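You operate a simulated robot arm through the tools that you are given. There is no shell and no other tool.

You run a simulated robot arm. Do the job below in one go: nothing can be reset, and whatever is moved stays where it is left.

TASK
Press two stopped with no air: open its air valve, set 6 bar, then release and reset the stop.
Fine: air first; wait until the display shows READY; touch no other control.

The check looks at the end state, three seconds after you hand in, the way a careful person would. Anything else that was tipped, shoved, dropped, spilled or broken makes it a failure.

THE ROBOT
A 6-joint arm with a two-finger gripper, fixed in place. Base frame: the origin is on the floor under the middle of its stand, x ahead of it, y to its left, z up. Readings come in cm, rad, newtons and seconds.
With the tool pointing down near the work surface it reaches from about 14 to 68 cm from the base axis. Its first joint turns from -1.152 to 1.152 rad. Payload 2.45 kg.
The tool frame sits at the grasp point between the pads (the TCP): z along the fingers, y along the line on which they close. The tips reach 3 cm beyond it. The gripper opens to 10.6 cm; its body begins 7.9 cm behind the TCP.
Orientation is told as [roll, pitch, yaw] about the base's x, y, z axes, in that order, counted from this pose: with the fingers straight down and closing along the base's y, the tool's x points along the base's -x, its y along +y and its z along -z.

THE INTERFACE
- The arm moves only by the tool step_arm. Its argument "targets" is a list of rows, each an object of numbers (a shift or turn left out is 0, a gripper value left out holds the last): "jaw": the closure, from 0 (fully open) to 1 (shut); "x", "y", "z": the shift along the tool's x, y, z in units of 30 mm (1.0 is 30 mm); "ax", "ay", "az": the turn, a rotation vector about the tool's x, y, z in units of 6 degrees (1.0 is 6 degrees). In form: [{"jaw": .., "x": .., "y": .., "z": .., "ax": .., "ay": .., "az": ..}, ...]. A call has 1 to 20 rows; each row shifts and turns the commanded pose from where the row before left it, along the tool's axes as they then stand. A call with a number of a shift or a turn outside -1 to 1 is refused whole. Rows are played at 5 a second. More than 5 cm and 0.15 rad between two rows, or a gripper value outside its range, and nothing of the call is played. Where a pose cannot be reached the arm comes as near as it can. A force on the tool above 50 N (or 10 N above the force at the start of the call, whichever is more), or a blocked arm, ends the call early, and 0.2 s more pass. The fingers move at their own pace (about 15.3 cm/s each) and stop on an object; they squeeze with about 40 N. The grip force told is the motor's: it shows also when the fingers shut on nothing. Time passes only in rows, and 0.2 s behind the last, so rows that do not move let the fingers close. The reply holds the time, the measured pose of the TCP, the force on the tool along the base axes, the opening and the grip force, in the units named above and with some noise, with the torque about the TCP (base axes, N m) and any sound that the robot's microphone picked up.
- Cameras (640 x 400 px; columns grow to the right, rows downward): "scene" is fixed at [7.32, 43.2, 143.08]; the picture's right is [-0.63, -0.78, 0.00], its down [-0.32, 0.25, -0.91] and it looks along [0.71, -0.57, -0.41] (base axes); focal length 246 px, centre (320, 200). "wrist" rides on the gripper at [7.6, -0.2, -10.6] in the tool frame; the picture's right is [0.02, 1.00, 0.00], its down [-0.78, 0.02, -0.62] and it looks along [-0.62, 0.01, 0.78] (tool axes); focal length 247 px, centre (320, 200). There is no depth. A picture from a camera that has moved, and an enlarged one, comes with that camera's place and axes in the base frame and with its lens. The place of the scene camera against the robot may be out by one fixed shift of up to 1.8 cm in any direction.
- capture(camera): a new picture of that camera. No time passes.
- inspect(camera, box): a new picture of the part [left, top, right, bottom] of that camera's present view, enlarged. No time passes.
- job_done(): hands the job in; it is judged then, once.

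Nothing tells you positions but the pictures and the camera data. Unless the task says otherwise, let go and move clear before handing in.

The tools are called after ">>>" by a JSON object that holds its "api" and its "payload". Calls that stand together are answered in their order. step_arm: Moves the arm, as the interface text tells. Its arguments: {"type":"object","properties":{"targets":{"type":"array","items":{"type":"object","properties":{"jaw":{"type":"number"},"x":{"type":"number"},"y":{"type":"number"},"z":{"type":"number"},"ax":{"type":"number"},"ay":{"type":"number"},"az":{"type":"number"}}}}},"required":["targets"]} The other tools are called the same way: capture (camera) takes a picture; inspect (camera, box) takes an enlarged picture of a part of a camera's view; job_done () hands the job in.

At the start:

```text
time: 0.0
position: [33.16, -0.51, 133.69]
tool_rot: [0.001, -0.002, 0.0]
contact_force: [0.3, -0.6, -0.3]
ft_torque: [0.01, 0.01, 0.02]
width: 10.6
finger_force: 0.0
```

scene: 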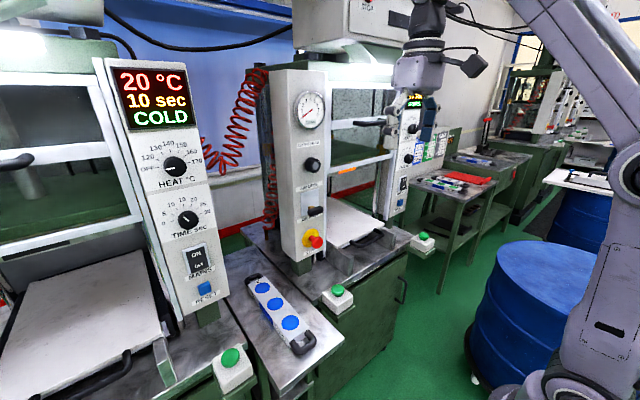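
wrist: 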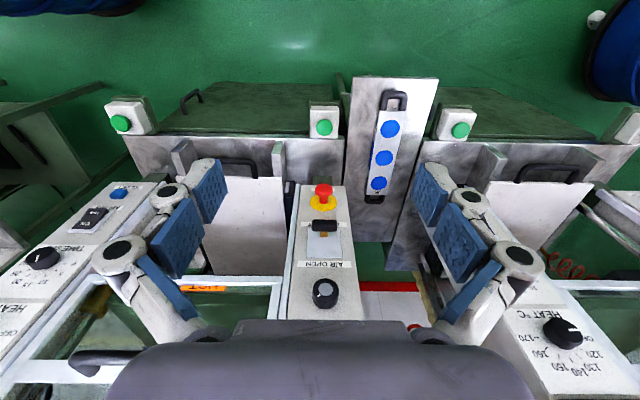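

I see two or three press columns; the middle one carries a gauge, a regulator knob, an air valve lever and a red emergency stop. I'll look closer before moving anything.

>>> {"api": "inspect", "payload": {"camera": "scene", "box": [250, 60, 350, 280]}}

>>> {"api": "inspect", "payload": {"camera": "scene", "box": [370, 80, 460, 220]}}

>>> {"api": "inspect", "payload": {"camera": "wrist", "box": [260, 170, 400, 330]}}

>>> {"api": "inspect", "payload": {"camera": "scene", "box": [100, 50, 240, 330]}}

```text
1.82 times, centred on (300, 170) of scene
camera zoom: at [7.32, 43.2, 143.08], right [-0.63, -0.78, 0.0], down [-0.32, 0.25, -0.91], along [0.71, -0.57, -0.41], focal length 446 px, centre (356, 254)
```

zoom: 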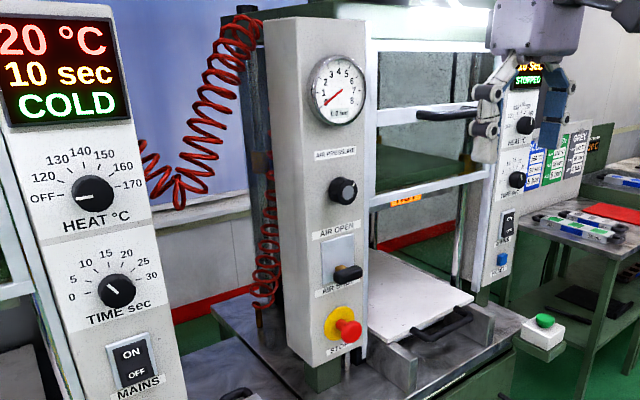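

```text
2.86 times, centred on (415, 150) of scene
camera zoom: at [7.32, 43.2, 143.08], right [-0.63, -0.78, 0.0], down [-0.32, 0.25, -0.91], along [0.71, -0.57, -0.41], focal length 702 px, centre (49, 343)
```

zoom: 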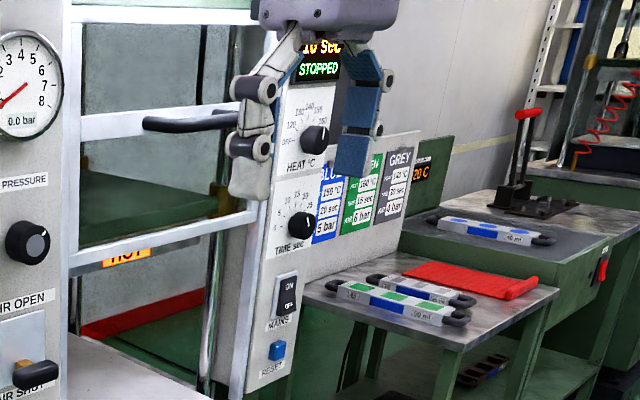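

```text
2.50 times, centred on (330, 250) of wrist
camera zoom: at [25.41, -0.83, 144.38], right [-0.02, 1.0, 0.0], down [0.78, 0.02, 0.62], along [0.62, 0.01, -0.78], focal length 617 px, centre (295, 75)
```

zoom: 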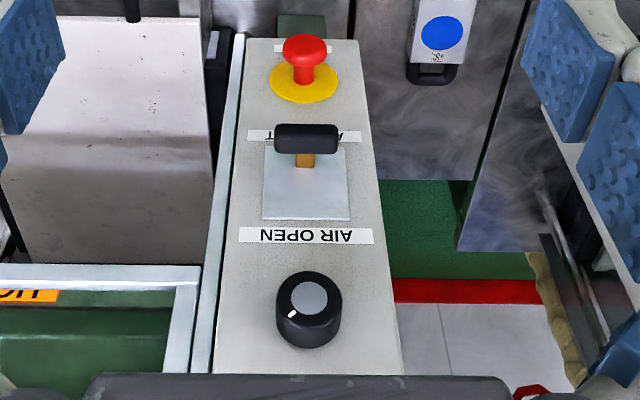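

```text
1.43 times, centred on (170, 190) of scene
camera zoom: at [7.32, 43.2, 143.08], right [-0.63, -0.78, 0.0], down [-0.32, 0.25, -0.91], along [0.71, -0.57, -0.41], focal length 351 px, centre (534, 214)
```

zoom: 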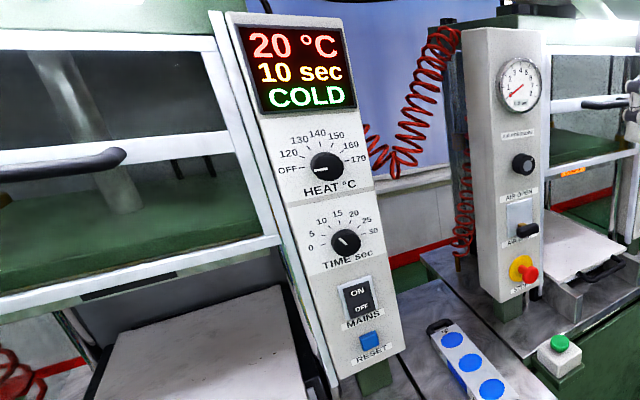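

The middle column is press two's air panel (gauge 0 bar, regulator knob near [62, 1, 121], valve lever near [62, 1, 107], stop near [61, 1, 95]). Its right column shows STOPPED with a blue RESET near [66, -53, 92]. Next I tilt the tool and drop it so the wrist camera faces the air panel.

>>> {"api": "step_arm", "payload": {"targets": [{"z": 0.78, "ay": -1}, {"x": 0.082, "z": 0.776, "ay": -1}, {"x": 0.162, "z": 0.763, "ay": -1}, {"x": 0.241, "z": 0.742, "ay": -1}, {"x": 0.317, "z": 0.713, "ay": -1}, {"x": 0.39, "z": 0.675, "ay": -1}, {"x": 0.458, "z": 0.631, "ay": -1}, {"x": 0.522, "z": 0.58, "ay": -1}]}}

>>> {"api": "capture", "payload": {"camera": "wrist"}}

>>> {"api": "capture", "payload": {"camera": "scene"}}

```text
time: 1.8
position: [33.2, -0.59, 115.06]
tool_rot: [-0.001, -0.839, 0.0]
contact_force: [-0.6, -0.6, 0.0]
ft_torque: [0.0, -0.03, 0.0]
width: 10.61
finger_force: 0.0
```

```text
taken
camera wrist: at [20.05, -0.86, 116.47], right [-0.01, 1.0, -0.02], down [0.06, 0.02, 1.0], along [1.0, 0.01, -0.06], focal length 247 px, centre (320, 200)
```

wrist: 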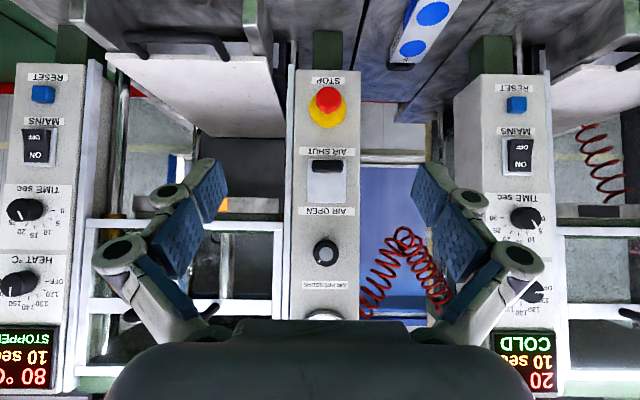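

```text
taken
```

scene: 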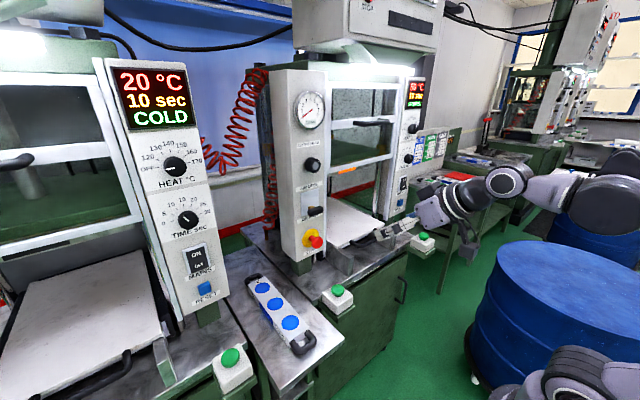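

The wrist camera now faces the panel (upside down), with all controls in view. I'll zoom in on each one.

>>> {"api": "inspect", "payload": {"camera": "wrist", "box": [280, 60, 370, 190]}}

>>> {"api": "inspect", "payload": {"camera": "wrist", "box": [280, 190, 370, 320]}}

>>> {"api": "inspect", "payload": {"camera": "scene", "box": [280, 130, 345, 260]}}

>>> {"api": "inspect", "payload": {"camera": "wrist", "box": [0, 60, 100, 200]}}

>>> {"api": "inspect", "payload": {"camera": "scene", "box": [285, 80, 335, 130]}}

>>> {"api": "inspect", "payload": {"camera": "scene", "box": [370, 65, 450, 240]}}

```text
3.08 times, centred on (325, 125) of wrist
camera zoom: at [20.05, -0.86, 116.47], right [-0.01, 1.0, -0.02], down [0.06, 0.02, 1.0], along [1.0, 0.01, -0.06], focal length 760 px, centre (305, 431)
```

zoom: 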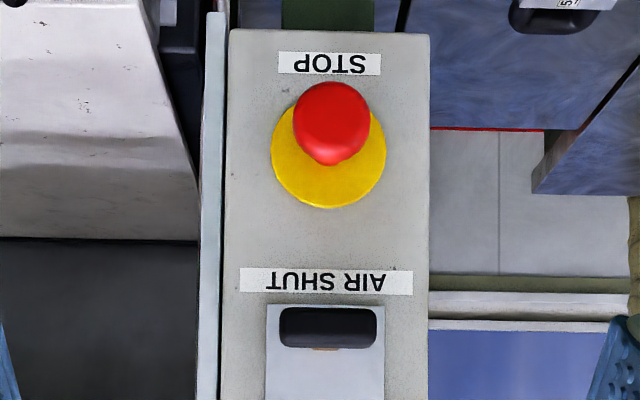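

```text
3.08 times, centred on (325, 255) of wrist
camera zoom: at [20.05, -0.86, 116.47], right [-0.01, 1.0, -0.02], down [0.06, 0.02, 1.0], along [1.0, 0.01, -0.06], focal length 760 px, centre (305, 31)
```

zoom: 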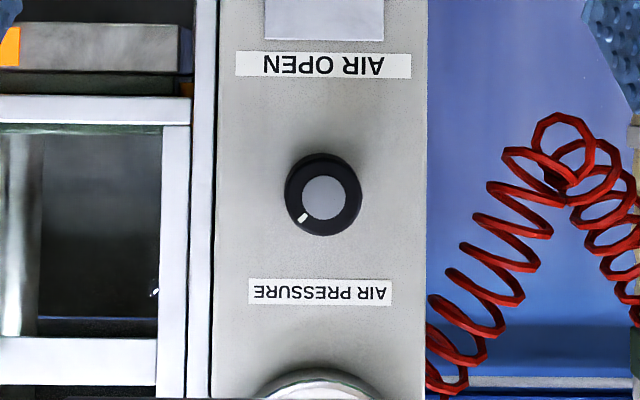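

```text
3.08 times, centred on (312, 195) of scene
camera zoom: at [7.32, 43.2, 143.08], right [-0.63, -0.78, 0.0], down [-0.32, 0.25, -0.91], along [0.71, -0.57, -0.41], focal length 756 px, centre (343, 215)
```

zoom: 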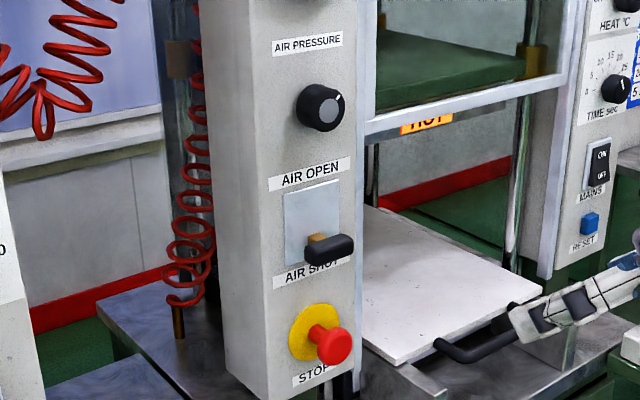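

```text
2.86 times, centred on (50, 130) of wrist
camera zoom: at [20.05, -0.86, 116.47], right [-0.01, 1.0, -0.02], down [0.06, 0.02, 1.0], along [1.0, 0.01, -0.06], focal length 706 px, centre (1091, 400)
```

zoom: 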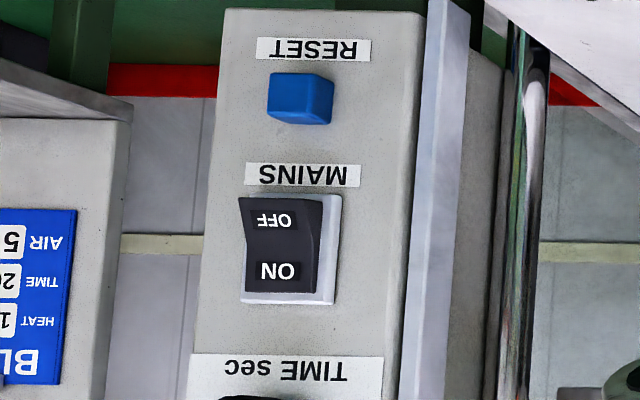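

```text
8.00 times, centred on (310, 105) of scene
camera zoom: at [7.32, 43.2, 143.08], right [-0.63, -0.78, 0.0], down [-0.32, 0.25, -0.91], along [0.71, -0.57, -0.41], focal length 1964 px, centre (400, 960)
```

zoom: 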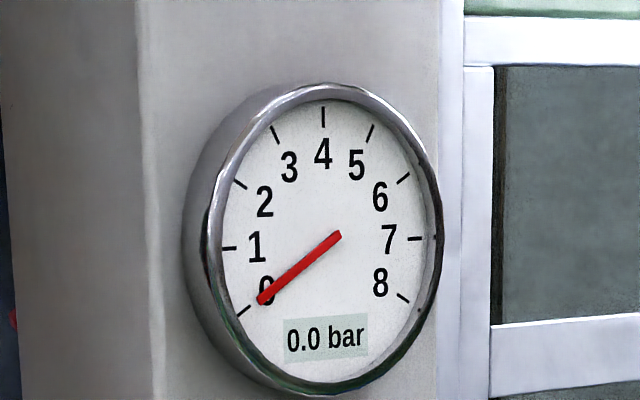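

```text
2.29 times, centred on (410, 152) of scene
camera zoom: at [7.32, 43.2, 143.08], right [-0.63, -0.78, 0.0], down [-0.32, 0.25, -0.91], along [0.71, -0.57, -0.41], focal length 561 px, centre (114, 309)
```

zoom: 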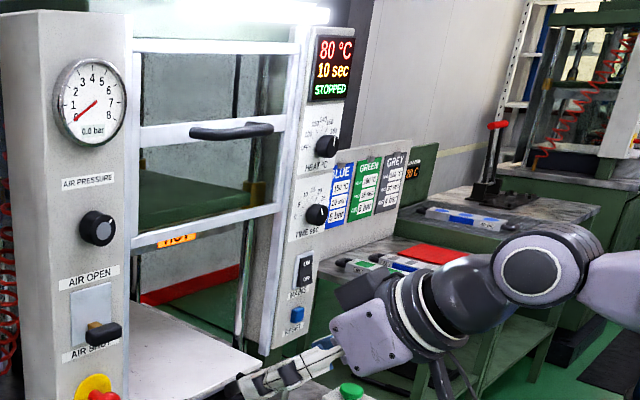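

Triangulating between the two wrist views puts the panel face at x≈63.5, knob front at [60.4, 0.7, 122.8], lever handle at [60.4, 0.7, 108.5], stop head at [59.1, 0.6, 97.9] and press two's RESET at about [62, -48.7, 96.8]. I bring the tool level in front of the lever for a closer look.

>>> {"api": "step_arm", "payload": {"targets": [{"x": -0.144, "z": 0.626, "y": 0.062, "ay": -1}, {"x": -0.078, "z": 0.638, "y": 0.062, "ay": -1}, {"x": -0.011, "z": 0.643, "y": 0.062, "ay": -1}, {"x": 0.056, "z": 0.641, "y": 0.062, "ay": -1}, {"x": 0.123, "z": 0.631, "y": 0.062, "ay": -1}, {"x": 0.188, "z": 0.615, "y": 0.062, "ay": -1}, {"x": 0.251, "z": 0.592, "y": 0.062, "ay": -1}]}}

>>> {"api": "capture", "payload": {"camera": "wrist"}}

>>> {"api": "capture", "payload": {"camera": "scene"}}

```text
time: 3.4
position: [44.33, 0.56, 108.96]
tool_rot: [0.004, -1.535, -0.009]
contact_force: [-0.1, 0.0, -0.2]
ft_torque: [0.0, -0.02, -0.01]
width: 10.57
finger_force: 0.0
out of reach, approached as far as the arm can: row 7
```

```text
taken
camera wrist: at [33.32, 0.34, 101.67], right [0.0, 1.0, -0.02], down [-0.59, 0.02, 0.81], along [0.81, 0.01, 0.59], focal length 247 px, centre (320, 200)
```

wrist: 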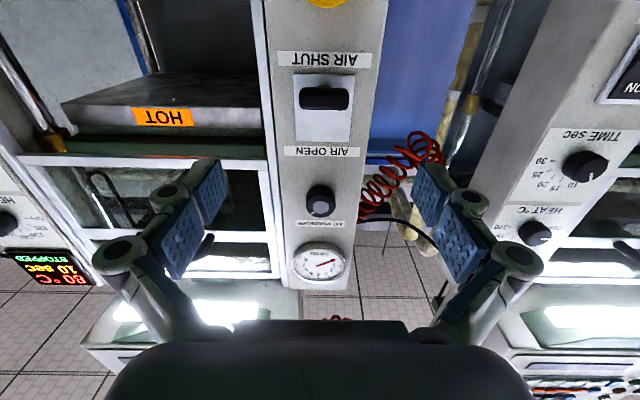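

```text
taken
```

scene: 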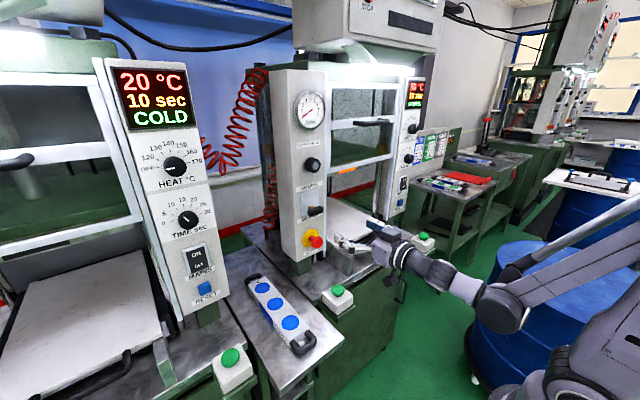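

The lever handle and its brass stem are now closer; the arm was just short of fully level here. I zoom on the lever to understand its motion.

>>> {"api": "inspect", "payload": {"camera": "wrist", "box": [275, 40, 375, 170]}}

>>> {"api": "inspect", "payload": {"camera": "wrist", "box": [275, 160, 375, 300]}}

>>> {"api": "inspect", "payload": {"camera": "scene", "box": [295, 180, 335, 255]}}

```text
3.08 times, centred on (325, 105) of wrist
camera zoom: at [33.32, 0.34, 101.67], right [0.0, 1.0, -0.02], down [-0.59, 0.02, 0.81], along [0.81, 0.01, 0.59], focal length 760 px, centre (305, 492)
```

zoom: 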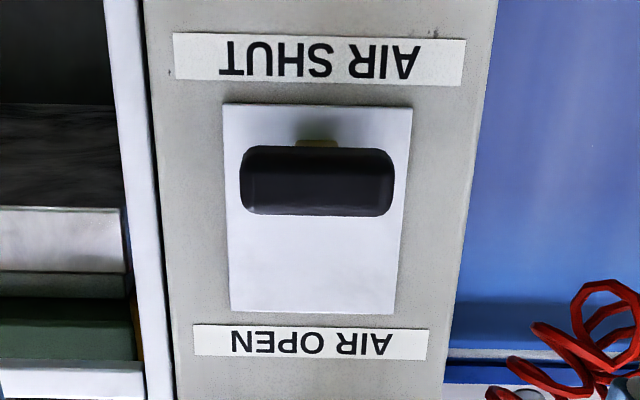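

```text
2.86 times, centred on (325, 230) of wrist
camera zoom: at [33.32, 0.34, 101.67], right [0.0, 1.0, -0.02], down [-0.59, 0.02, 0.81], along [0.81, 0.01, 0.59], focal length 706 px, centre (306, 114)
```

zoom: 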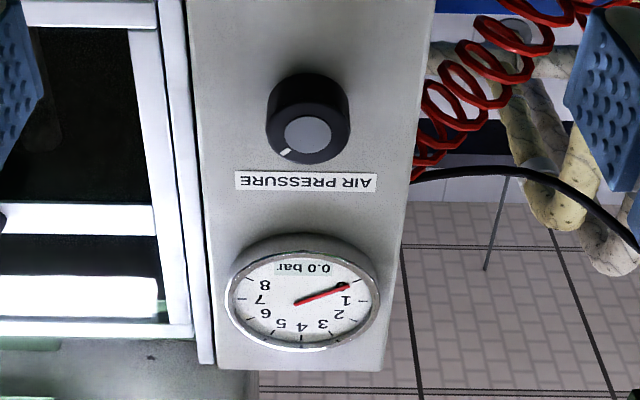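

```text
5.33 times, centred on (315, 218) of scene
camera zoom: at [7.31, 43.2, 143.08], right [-0.63, -0.78, 0.0], down [-0.32, 0.25, -0.91], along [0.71, -0.57, -0.41], focal length 1310 px, centre (347, 107)
```

zoom: 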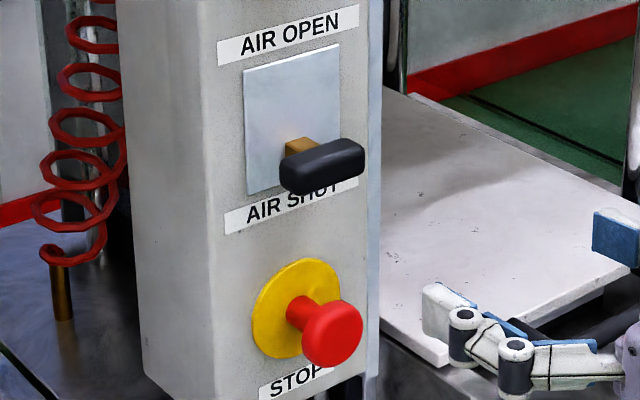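

From below, the brass stem sits level behind the handle, so the valve looks like a slider running up the plate from AIR SHUT to AIR OPEN. I move straight forward a little to check reach and get a better look.

>>> {"api": "step_arm", "payload": {"targets": [{"z": 0.8, "jaw": 0.1}, {"z": 0.8}, {"z": 0.6}]}}

>>> {"api": "capture", "payload": {"camera": "wrist"}}

```text
time: 4.2
position: [50.84, 0.55, 108.91]
tool_rot: [-0.378, -1.571, 0.377]
contact_force: [0.3, 0.0, -0.4]
ft_torque: [-0.04, 0.0, 0.0]
width: 9.49
finger_force: 0.1
```

```text
taken
camera wrist: at [40.22, 0.27, 101.19], right [0.0, 1.0, -0.02], down [-0.62, 0.02, 0.78], along [0.78, 0.01, 0.62], focal length 247 px, centre (320, 200)
```

wrist: 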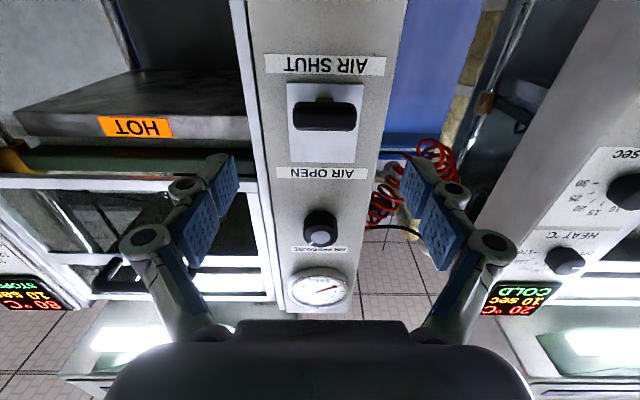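

The tool is level now and the handle measures to be at about [60.4, 0.7, 108.5] between the fingers. I advance so the pads straddle it, without closing yet.

>>> {"api": "step_arm", "payload": {"targets": [{"z": 0.8, "x": 0.15, "y": 0.05}, {"z": 0.8}, {"z": 0.6}, {"z": 0.4}]}}

>>> {"api": "capture", "payload": {"camera": "wrist"}}

>>> {"api": "capture", "payload": {"camera": "scene"}}

```text
time: 5.2
position: [58.86, 0.68, 108.48]
tool_rot: [0.389, -1.57, -0.389]
contact_force: [-0.2, 0.4, 0.3]
ft_torque: [0.02, 0.01, 0.04]
width: 9.52
finger_force: 0.1
```

```text
taken
camera wrist: at [48.12, 0.4, 100.76], right [0.0, 1.0, -0.02], down [-0.62, 0.02, 0.78], along [0.78, 0.01, 0.62], focal length 247 px, centre (320, 200)
```

wrist: 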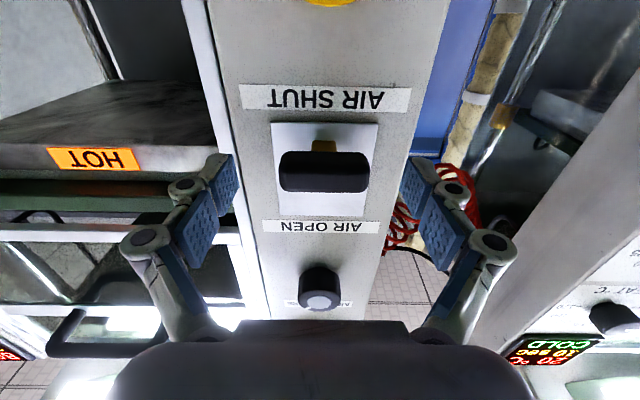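

```text
taken
```

scene: 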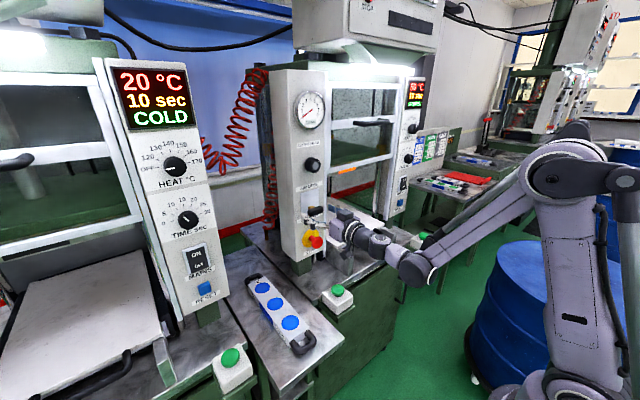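

The handle sits centred between the pads. I go in another 0.6 cm and close on it.

>>> {"api": "step_arm", "payload": {"targets": [{"z": 0.2}, {"jaw": 0.4}, {"jaw": 0.55}, {"jaw": 0.65}, {"jaw": 0.65}]}}

>>> {"api": "capture", "payload": {"camera": "wrist"}}

```text
time: 6.4
position: [59.25, 1.03, 108.45]
tool_rot: [-1.012, -1.573, 1.018]
contact_force: [-3.3, 15.8, -0.2]
ft_torque: [0.03, 0.05, 0.27]
width: 5.07
finger_force: 45.4
```

```text
taken
camera wrist: at [48.64, 0.57, 100.76], right [0.0, 1.0, -0.02], down [-0.62, 0.01, 0.78], along [0.78, 0.02, 0.62], focal length 247 px, centre (320, 200)
```

wrist: 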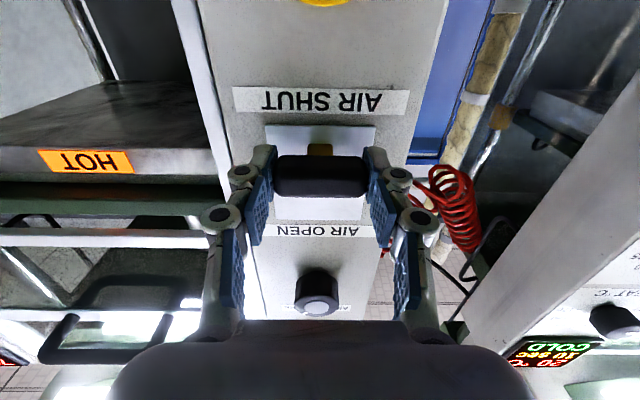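

The handle is gripped (5.1 cm wide), with a 16 N sideways pull showing its true centre is about 0.35 cm more to +y. I relieve that and start lifting slowly.

>>> {"api": "step_arm", "payload": {"targets": [{"y": 0.12}, {}, {"x": -0.15}, {"x": -0.15}]}}

>>> {"api": "inspect", "payload": {"camera": "wrist", "box": [230, 80, 410, 260]}}

```text
time: 7.4
position: [59.44, 1.0, 109.38]
tool_rot: [-0.96, -1.57, 0.955]
contact_force: [0.9, -0.5, -0.7]
ft_torque: [-0.08, 0.17, 0.23]
width: 5.05
finger_force: 45.5
```

```text
2.22 times, centred on (320, 170) of wrist
camera zoom: at [48.65, 0.68, 101.65], right [0.0, 1.0, -0.02], down [-0.62, 0.02, 0.78], along [0.78, 0.01, 0.62], focal length 549 px, centre (320, 267)
```

zoom: 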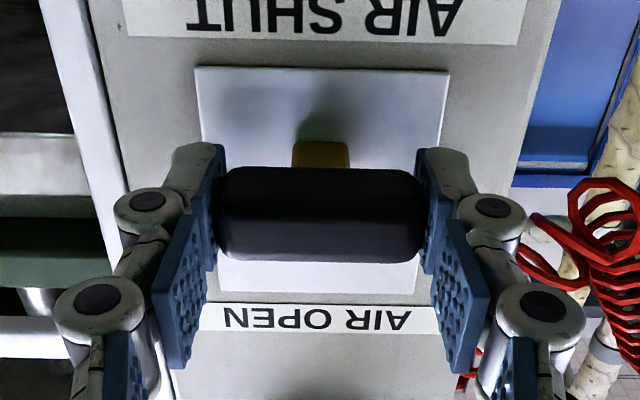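

The slider moves freely upward with the grip. I continue lifting in small steps, watching force.

>>> {"api": "step_arm", "payload": {"targets": [{"x": -0.15}, {"x": -0.15}, {"x": -0.15}, {"x": -0.1}]}}

>>> {"api": "inspect", "payload": {"camera": "wrist", "box": [230, 80, 410, 260]}}

>>> {"api": "inspect", "payload": {"camera": "scene", "box": [285, 80, 335, 130]}}

>>> {"api": "inspect", "payload": {"camera": "scene", "box": [390, 65, 440, 130]}}

```text
time: 8.4
position: [59.48, 1.0, 110.95]
tool_rot: [0.65, -1.57, -0.655]
contact_force: [1.8, -9.3, 0.6]
ft_torque: [-0.08, 0.03, 0.01]
width: 5.05
finger_force: 45.0
```

```text
2.22 times, centred on (320, 170) of wrist
camera zoom: at [48.65, 0.68, 103.29], right [0.0, 1.0, -0.02], down [-0.62, 0.02, 0.78], along [0.78, 0.01, 0.62], focal length 549 px, centre (320, 267)
```

zoom: 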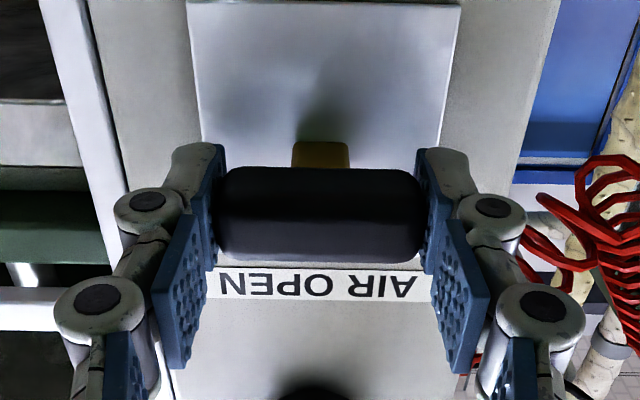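

```text
8.00 times, centred on (310, 105) of scene
camera zoom: at [7.32, 43.18, 143.09], right [-0.63, -0.78, 0.0], down [-0.32, 0.25, -0.91], along [0.71, -0.57, -0.41], focal length 1964 px, centre (400, 960)
```

zoom: 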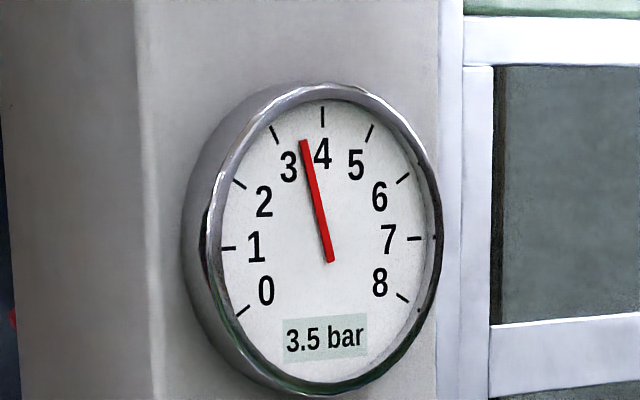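

```text
6.15 times, centred on (415, 98) of scene
camera zoom: at [7.32, 43.18, 143.09], right [-0.63, -0.78, 0.0], down [-0.32, 0.25, -0.91], along [0.71, -0.57, -0.41], focal length 1511 px, centre (-265, 831)
```

zoom: 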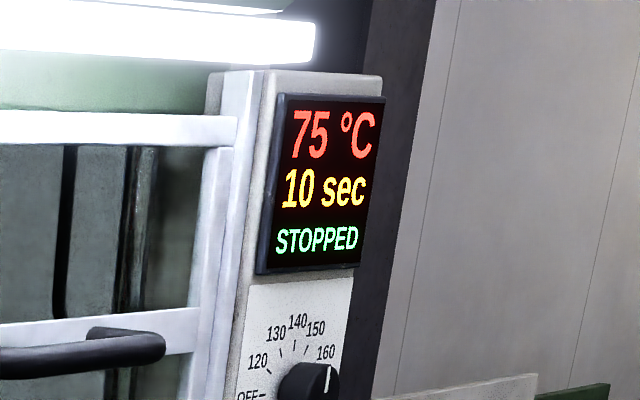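

Air is arriving (3.5 bar) and the display still says STOPPED. I keep lifting gently until the slider reaches its upper end.

>>> {"api": "step_arm", "payload": {"targets": [{"x": -0.1, "y": -0.03}, {"x": -0.1}, {"x": -0.1}, {"x": -0.1}]}}

>>> {"api": "inspect", "payload": {"camera": "wrist", "box": [230, 80, 410, 260]}}

>>> {"api": "inspect", "payload": {"camera": "scene", "box": [285, 80, 335, 130]}}

```text
time: 9.4
position: [59.42, 0.92, 112.17]
tool_rot: [0.781, -1.571, -0.781]
contact_force: [5.3, -7.2, 1.4]
ft_torque: [0.01, -0.02, 0.02]
width: 5.06
finger_force: 45.1
```

```text
2.22 times, centred on (320, 170) of wrist
camera zoom: at [48.65, 0.64, 104.5], right [0.0, 1.0, -0.02], down [-0.62, 0.02, 0.78], along [0.78, 0.01, 0.62], focal length 549 px, centre (320, 267)
```

zoom: 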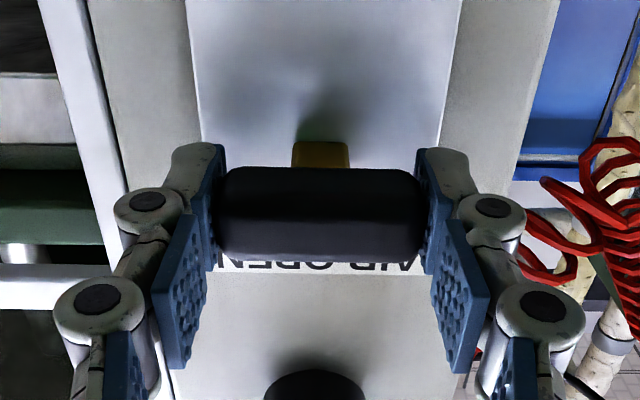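

```text
8.00 times, centred on (310, 105) of scene
camera zoom: at [7.33, 43.18, 143.09], right [-0.63, -0.78, 0.0], down [-0.32, 0.25, -0.91], along [0.71, -0.57, -0.41], focal length 1964 px, centre (400, 960)
```

zoom: 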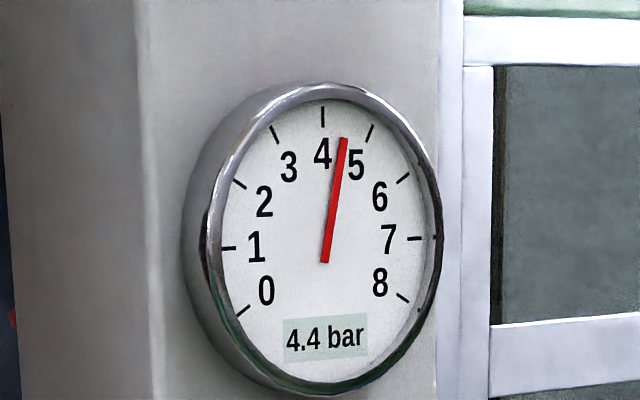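

Pressure reads 4.4 bar and the slider still moves freely. I continue upward to find its end stop.

>>> {"api": "step_arm", "payload": {"targets": [{"x": -0.1}, {"x": -0.1}, {"x": -0.05}, {}]}}

>>> {"api": "inspect", "payload": {"camera": "scene", "box": [270, 80, 350, 260]}}

>>> {"api": "inspect", "payload": {"camera": "wrist", "box": [230, 80, 410, 260]}}

```text
time: 10.4
position: [59.37, 1.05, 112.92]
tool_rot: [0.328, -1.569, -0.328]
contact_force: [-1.7, -7.2, -31.3]
ft_torque: [0.04, 0.71, -0.14]
width: 5.04
finger_force: 44.7
```

```text
2.22 times, centred on (310, 170) of scene
camera zoom: at [7.37, 43.18, 143.08], right [-0.63, -0.78, 0.0], down [-0.32, 0.25, -0.91], along [0.71, -0.57, -0.41], focal length 546 px, centre (342, 267)
```

zoom: 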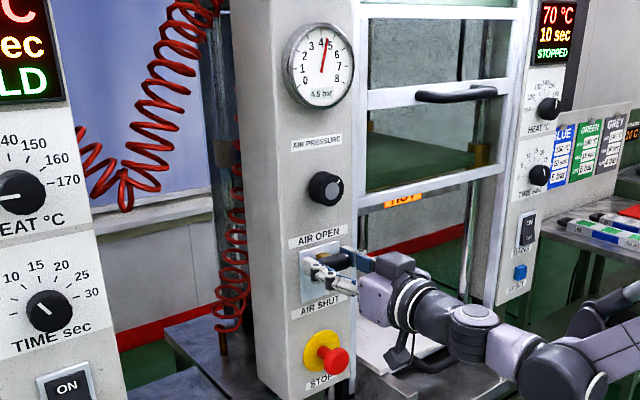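

```text
2.22 times, centred on (320, 170) of wrist
camera zoom: at [48.64, 0.65, 105.2], right [0.0, 1.0, -0.02], down [-0.62, 0.02, 0.78], along [0.78, 0.01, 0.62], focal length 549 px, centre (320, 267)
```

zoom: 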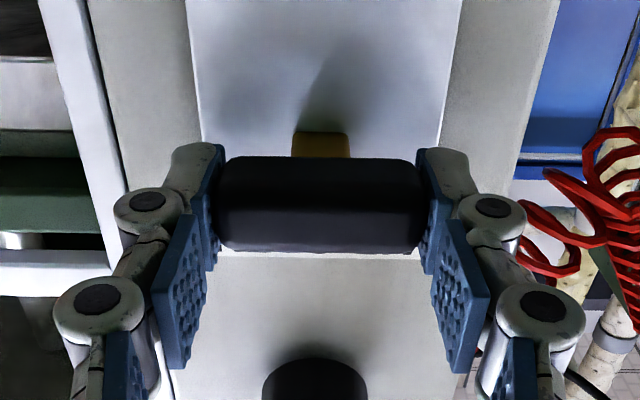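

The slider hit its upper end stop (31 N) and the gauge reads 4.5 bar. I ease off, open the fingers and back away, then rise to the regulator knob's height.

>>> {"api": "step_arm", "payload": {"targets": [{"x": 0.08}, {"jaw": 0.3}, {"jaw": 0.1}, {"z": -0.5}, {"z": -1}, {"z": -1}, {"x": -0.8}, {"x": -0.8}, {"x": -0.8}, {"x": -0.8}]}}

>>> {"api": "capture", "payload": {"camera": "wrist"}}

>>> {"api": "inspect", "payload": {"camera": "scene", "box": [270, 80, 350, 260]}}

```text
time: 12.6
position: [51.73, 1.1, 122.36]
tool_rot: [-0.366, -1.572, 0.364]
contact_force: [0.0, -0.1, -0.3]
ft_torque: [0.01, -0.02, 0.01]
width: 9.55
finger_force: 0.1
```

```text
taken
camera wrist: at [41.07, 0.7, 114.62], right [0.0, 1.0, -0.02], down [-0.62, 0.02, 0.78], along [0.78, 0.01, 0.62], focal length 247 px, centre (320, 200)
```

wrist: 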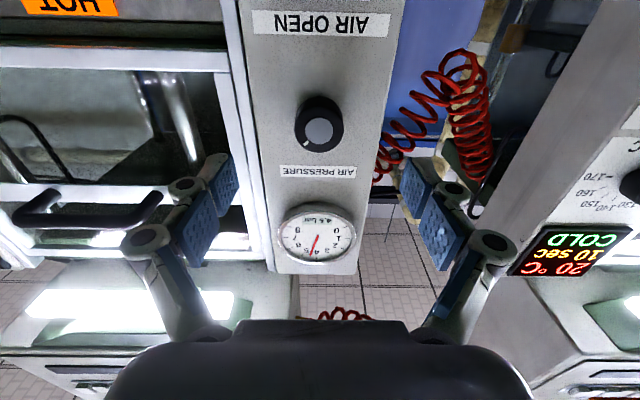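

```text
2.22 times, centred on (310, 170) of scene
camera zoom: at [7.32, 43.2, 143.08], right [-0.63, -0.78, 0.0], down [-0.32, 0.25, -0.91], along [0.71, -0.57, -0.41], focal length 546 px, centre (342, 267)
```

zoom: 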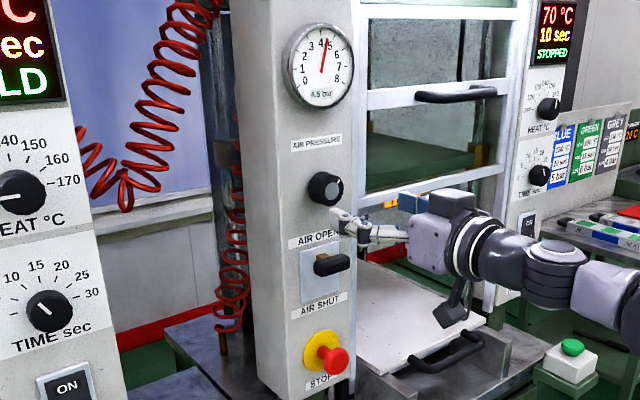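

The valve sits at AIR OPEN and the gauge settles at 4.5 bar, so the regulator needs 1.5 bar more. I line up with the knob at about [60.4, 1.0, 122.7] and advance around it.

>>> {"api": "step_arm", "payload": {"targets": [{"x": -0.1, "y": -0.03, "z": 0.6, "jaw": 0.25}, {"z": 0.8}, {"z": 0.7}, {"z": 0.4}, {}]}}

>>> {"api": "capture", "payload": {"camera": "wrist"}}

```text
time: 13.8
position: [59.44, 0.88, 122.53]
tool_rot: [-0.156, -1.57, 0.16]
contact_force: [0.1, -0.1, -0.2]
ft_torque: [-0.02, 0.02, 0.03]
width: 7.95
finger_force: 0.1
```

```text
taken
camera wrist: at [48.61, 0.59, 114.87], right [0.0, 1.0, -0.02], down [-0.62, 0.02, 0.78], along [0.78, 0.01, 0.62], focal length 247 px, centre (320, 200)
```

wrist: 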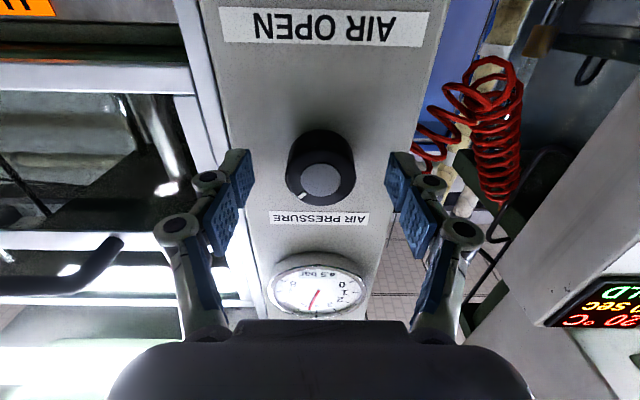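

The knob sits centred between the pads. I nudge up 0.15 cm and close on it.

>>> {"api": "step_arm", "payload": {"targets": [{"x": -0.05, "y": 0.03}, {"jaw": 0.5}, {"jaw": 0.6}, {"jaw": 0.7}, {"jaw": 0.75}, {}]}}

>>> {"api": "inspect", "payload": {"camera": "wrist", "box": [230, 100, 410, 320]}}

```text
time: 15.2
position: [59.43, 0.86, 122.8]
tool_rot: [0.02, -1.571, -0.021]
contact_force: [-1.3, -2.5, 0.8]
ft_torque: [0.02, -0.05, -0.19]
width: 4.08
finger_force: 44.6
```

```text
1.82 times, centred on (320, 210) of wrist
camera zoom: at [48.58, 0.65, 115.05], right [0.0, 1.0, -0.02], down [-0.62, 0.02, 0.78], along [0.78, 0.01, 0.62], focal length 449 px, centre (320, 182)
```

zoom: 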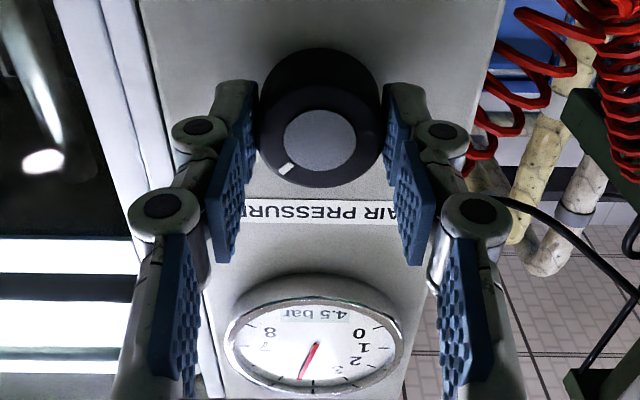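

The knob is gripped cleanly (4.1 cm). I turn it clockwise 12° and check what the gauge does.

>>> {"api": "step_arm", "payload": {"targets": [{"az": 0.7}, {"az": 0.7}, {"az": 0.6}, {}, {}]}}

>>> {"api": "inspect", "payload": {"camera": "scene", "box": [285, 80, 335, 130]}}

>>> {"api": "inspect", "payload": {"camera": "wrist", "box": [230, 100, 410, 320]}}

```text
time: 16.4
position: [59.35, 0.89, 122.82]
tool_rot: [1.569, -1.363, -1.572]
contact_force: [-4.8, -3.0, -0.6]
ft_torque: [0.02, 0.05, -0.07]
width: 4.09
finger_force: 44.3
```

```text
8.00 times, centred on (310, 105) of scene
camera zoom: at [7.3, 43.19, 143.08], right [-0.63, -0.78, 0.0], down [-0.32, 0.25, -0.91], along [0.71, -0.57, -0.41], focal length 1964 px, centre (400, 960)
```

zoom: 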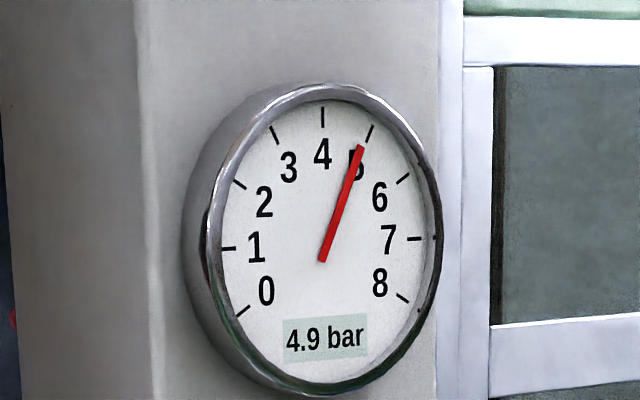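

```text
1.82 times, centred on (320, 210) of wrist
camera zoom: at [48.58, 2.26, 115.18], right [0.0, 0.98, 0.19], down [-0.62, -0.15, 0.77], along [0.78, -0.12, 0.61], focal length 449 px, centre (320, 182)
```

zoom: 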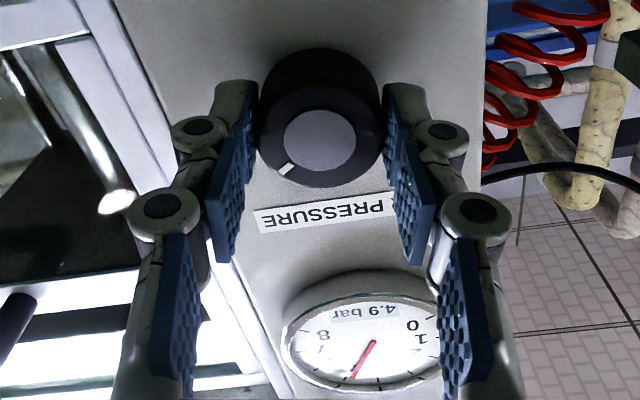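

12° clockwise raised it to 4.9 bar, so about 33° per bar. I turn about 30° further and re-read.

>>> {"api": "step_arm", "payload": {"targets": [{"az": 0.8}, {"az": 0.8}, {"az": 0.8}, {"az": 0.8}, {"az": 0.8}, {"az": 0.8}, {"az": 0.4}, {}, {}, {}]}}

>>> {"api": "inspect", "payload": {"camera": "scene", "box": [285, 80, 335, 130]}}

>>> {"api": "capture", "payload": {"camera": "wrist"}}

```text
time: 18.6
position: [59.44, 1.07, 122.76]
tool_rot: [1.571, -0.817, -1.57]
contact_force: [-9.2, -0.8, -10.1]
ft_torque: [0.02, 0.28, 0.03]
width: 4.06
finger_force: 45.1
```

```text
8.00 times, centred on (310, 105) of scene
camera zoom: at [7.3, 43.2, 143.08], right [-0.63, -0.78, 0.0], down [-0.32, 0.25, -0.91], along [0.71, -0.57, -0.41], focal length 1964 px, centre (400, 960)
```

zoom: 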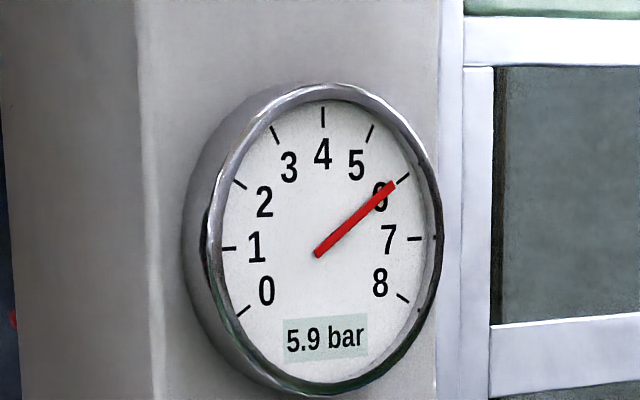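

```text
taken
camera wrist: at [48.59, 5.96, 117.03], right [0.0, 0.74, 0.67], down [-0.62, -0.52, 0.58], along [0.78, -0.42, 0.46], focal length 247 px, centre (320, 200)
```

wrist: 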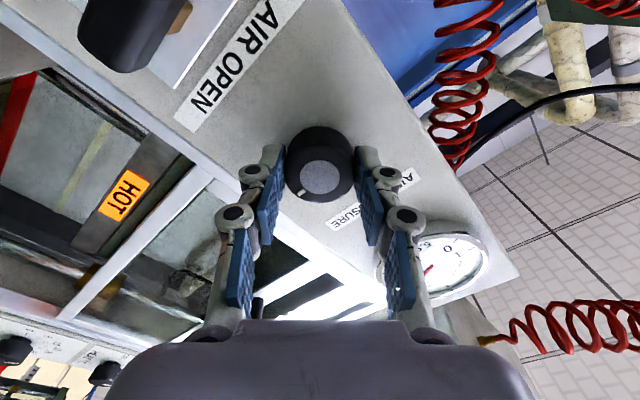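

It reads 5.9 bar. I turn about 2.4° more and let it settle.

>>> {"api": "step_arm", "payload": {"targets": [{"az": 0.4}, {}, {}, {}, {}]}}

>>> {"api": "inspect", "payload": {"camera": "scene", "box": [285, 80, 335, 130]}}

```text
time: 19.8
position: [59.34, 0.98, 122.75]
tool_rot: [1.571, -0.773, -1.571]
contact_force: [-7.3, 0.2, -3.8]
ft_torque: [0.01, 0.06, -0.02]
width: 4.08
finger_force: 45.1
```

```text
8.00 times, centred on (310, 105) of scene
camera zoom: at [7.3, 43.21, 143.08], right [-0.63, -0.78, 0.0], down [-0.32, 0.25, -0.91], along [0.71, -0.57, -0.41], focal length 1964 px, centre (400, 960)
```

zoom: 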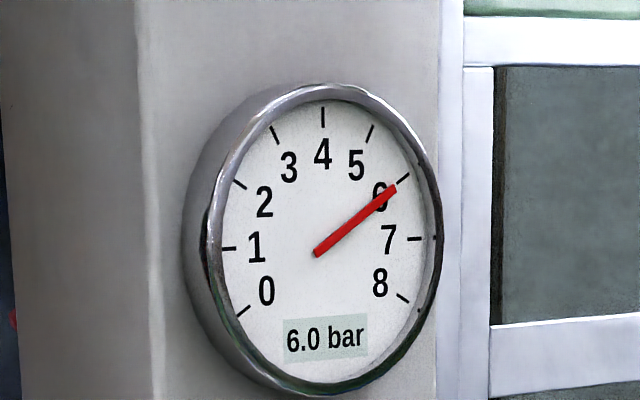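

The gauge shows 6.0 bar. I open the fingers, back off and check it stays at 6.0.

>>> {"api": "step_arm", "payload": {"targets": [{"jaw": 0.5}, {"jaw": 0.3}, {"z": -0.4}, {"z": -0.8}, {"z": -1}, {"z": -0.8}, {}]}}

>>> {"api": "inspect", "payload": {"camera": "scene", "box": [285, 80, 335, 130]}}

>>> {"api": "inspect", "payload": {"camera": "scene", "box": [270, 80, 440, 260]}}

```text
time: 21.4
position: [50.35, 1.08, 122.78]
tool_rot: [1.572, -0.775, -1.569]
contact_force: [0.0, 0.4, -0.1]
ft_torque: [0.03, 0.03, -0.05]
width: 7.45
finger_force: 0.0
```

```text
8.00 times, centred on (310, 105) of scene
camera zoom: at [7.32, 43.2, 143.08], right [-0.63, -0.78, 0.0], down [-0.32, 0.25, -0.91], along [0.71, -0.57, -0.41], focal length 1964 px, centre (400, 960)
```

zoom: 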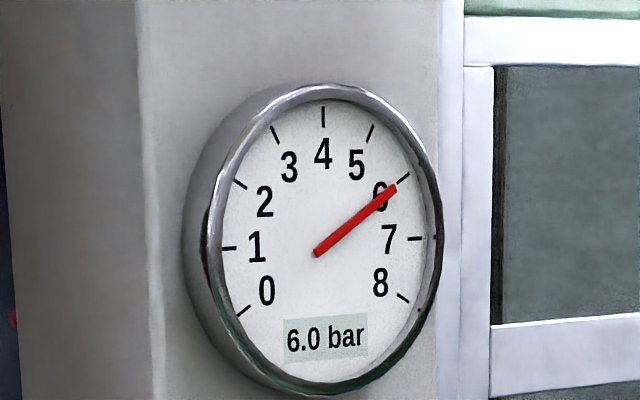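

```text
2.22 times, centred on (355, 170) of scene
camera zoom: at [7.32, 43.2, 143.08], right [-0.63, -0.78, 0.0], down [-0.32, 0.25, -0.91], along [0.71, -0.57, -0.41], focal length 546 px, centre (242, 267)
```

zoom: 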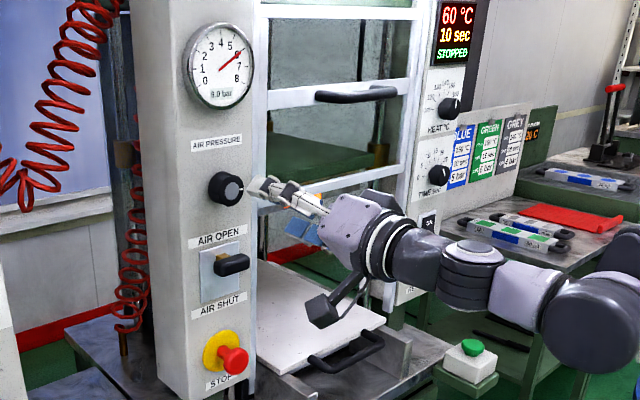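

The gauge stays at 6.0 bar with the knob released, and the press still shows STOPPED. Now I go down in front of the stop button, keeping the tool rolled 45° so the camera housing stays well above the green start button below.

>>> {"api": "step_arm", "payload": {"targets": [{"x": 0.723, "y": -0.738, "jaw": 0.2}, {"x": 0.723, "y": -0.738}, {"x": 0.723, "y": -0.738}, {"x": 0.723, "y": -0.738}, {"x": 0.723, "y": -0.738}, {"x": 0.723, "y": -0.738}, {"x": 0.723, "y": -0.738}, {}]}}

>>> {"api": "capture", "payload": {"camera": "wrist"}}

>>> {"api": "capture", "payload": {"camera": "scene"}}

```text
time: 23.2
position: [51.84, 1.32, 104.46]
tool_rot: [1.569, -0.775, -1.571]
contact_force: [0.6, -0.2, 0.3]
ft_torque: [0.01, -0.03, 0.0]
width: 8.48
finger_force: 0.0
out of reach, approached as far as the arm can: row 6, 7
```

```text
taken
camera wrist: at [41.05, 6.33, 98.96], right [0.0, 0.71, 0.7], down [-0.62, -0.55, 0.56], along [0.78, -0.44, 0.44], focal length 247 px, centre (320, 200)
```

wrist: 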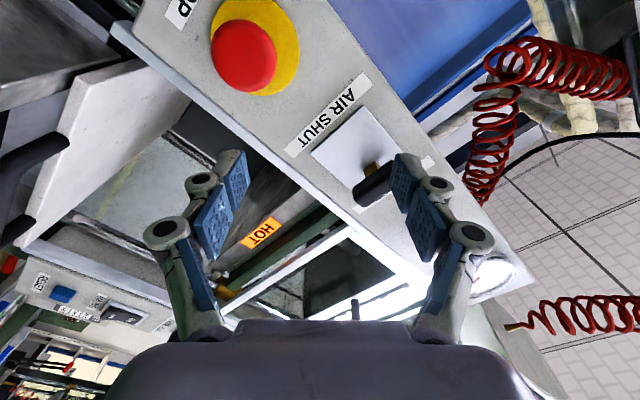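

```text
taken
```

scene: 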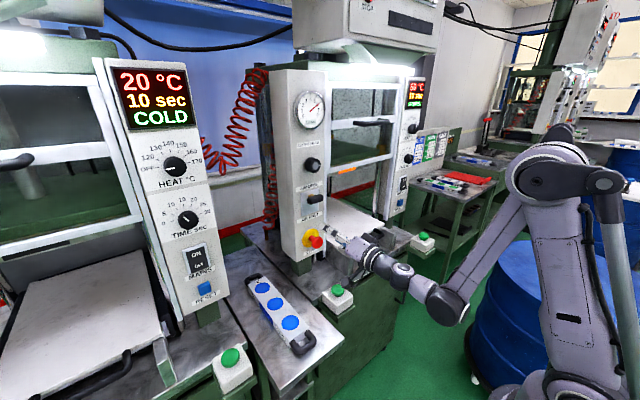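

The arm can't stay fully level this low and this close; tilting the tool slightly downward will fix that. First I look closely at the stop head for twist or pull markings.

>>> {"api": "inspect", "payload": {"camera": "wrist", "box": [170, 0, 320, 110]}}

>>> {"api": "inspect", "payload": {"camera": "scene", "box": [295, 220, 335, 260]}}

>>> {"api": "inspect", "payload": {"camera": "scene", "box": [300, 210, 460, 330]}}

>>> {"api": "inspect", "payload": {"camera": "scene", "box": [385, 70, 440, 220]}}

```text
3.64 times, centred on (245, 55) of wrist
camera zoom: at [41.05, 6.33, 98.96], right [0.0, 0.71, 0.7], down [-0.62, -0.55, 0.56], along [0.78, -0.44, 0.44], focal length 898 px, centre (593, 727)
```

zoom: 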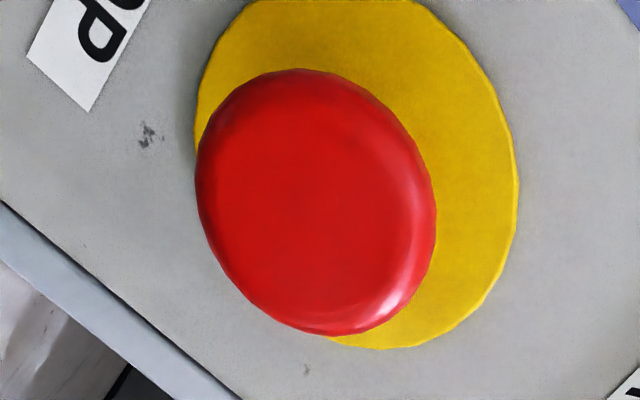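

```text
10.00 times, centred on (315, 240) of scene
camera zoom: at [7.32, 43.2, 143.08], right [-0.63, -0.78, 0.0], down [-0.32, 0.25, -0.91], along [0.71, -0.57, -0.41], focal length 2456 px, centre (370, -200)
```

zoom: 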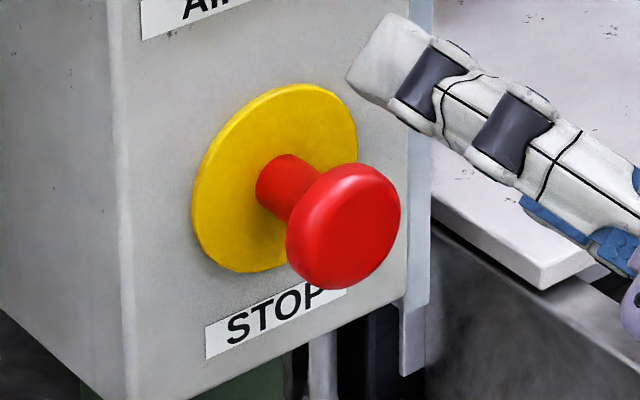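

```text
3.33 times, centred on (380, 270) of scene
camera zoom: at [7.32, 43.2, 143.08], right [-0.63, -0.78, 0.0], down [-0.32, 0.25, -0.91], along [0.71, -0.57, -0.41], focal length 818 px, centre (120, -33)
```

zoom: 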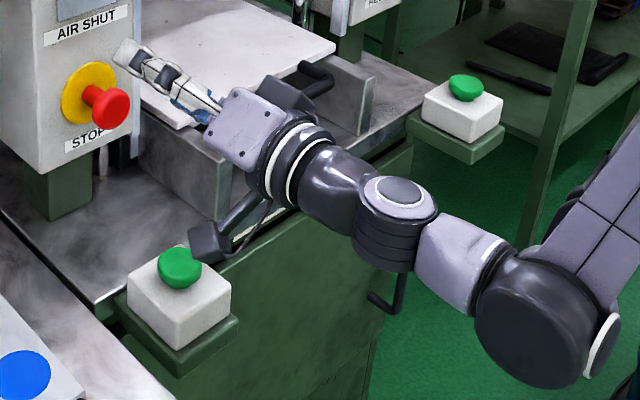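

```text
2.67 times, centred on (412, 145) of scene
camera zoom: at [7.32, 43.2, 143.08], right [-0.63, -0.78, 0.0], down [-0.32, 0.25, -0.91], along [0.71, -0.57, -0.41], focal length 655 px, centre (73, 347)
```

zoom: 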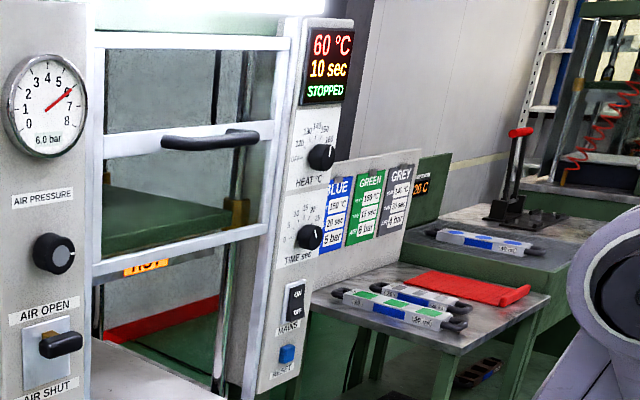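

The head is a plain red mushroom on a neck with no markings. I tilt the tool 15° downward (about the base y axis) to get back within reach, holding position.

>>> {"api": "step_arm", "payload": {"targets": [{"ax": 0.595, "ay": 0.583}, {"ax": 0.595, "ay": 0.583}, {"ax": 0.595, "ay": 0.583}, {}]}}

>>> {"api": "capture", "payload": {"camera": "wrist"}}

```text
time: 24.2
position: [51.96, 1.15, 104.62]
tool_rot: [1.286, -0.754, -1.386]
contact_force: [-0.6, -0.3, 0.3]
ft_torque: [0.0, -0.02, -0.01]
width: 8.52
finger_force: 0.1
out of reach, approached as far as the arm can: row 1
```

```text
taken
camera wrist: at [40.27, 6.45, 101.37], right [0.15, 0.71, 0.68], down [-0.5, -0.54, 0.68], along [0.85, -0.45, 0.27], focal length 247 px, centre (320, 200)
```

wrist: 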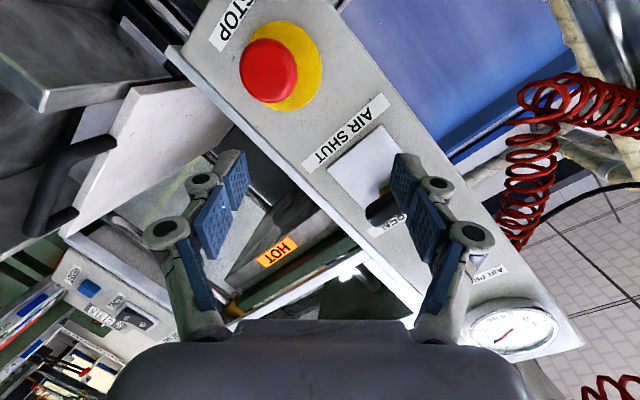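

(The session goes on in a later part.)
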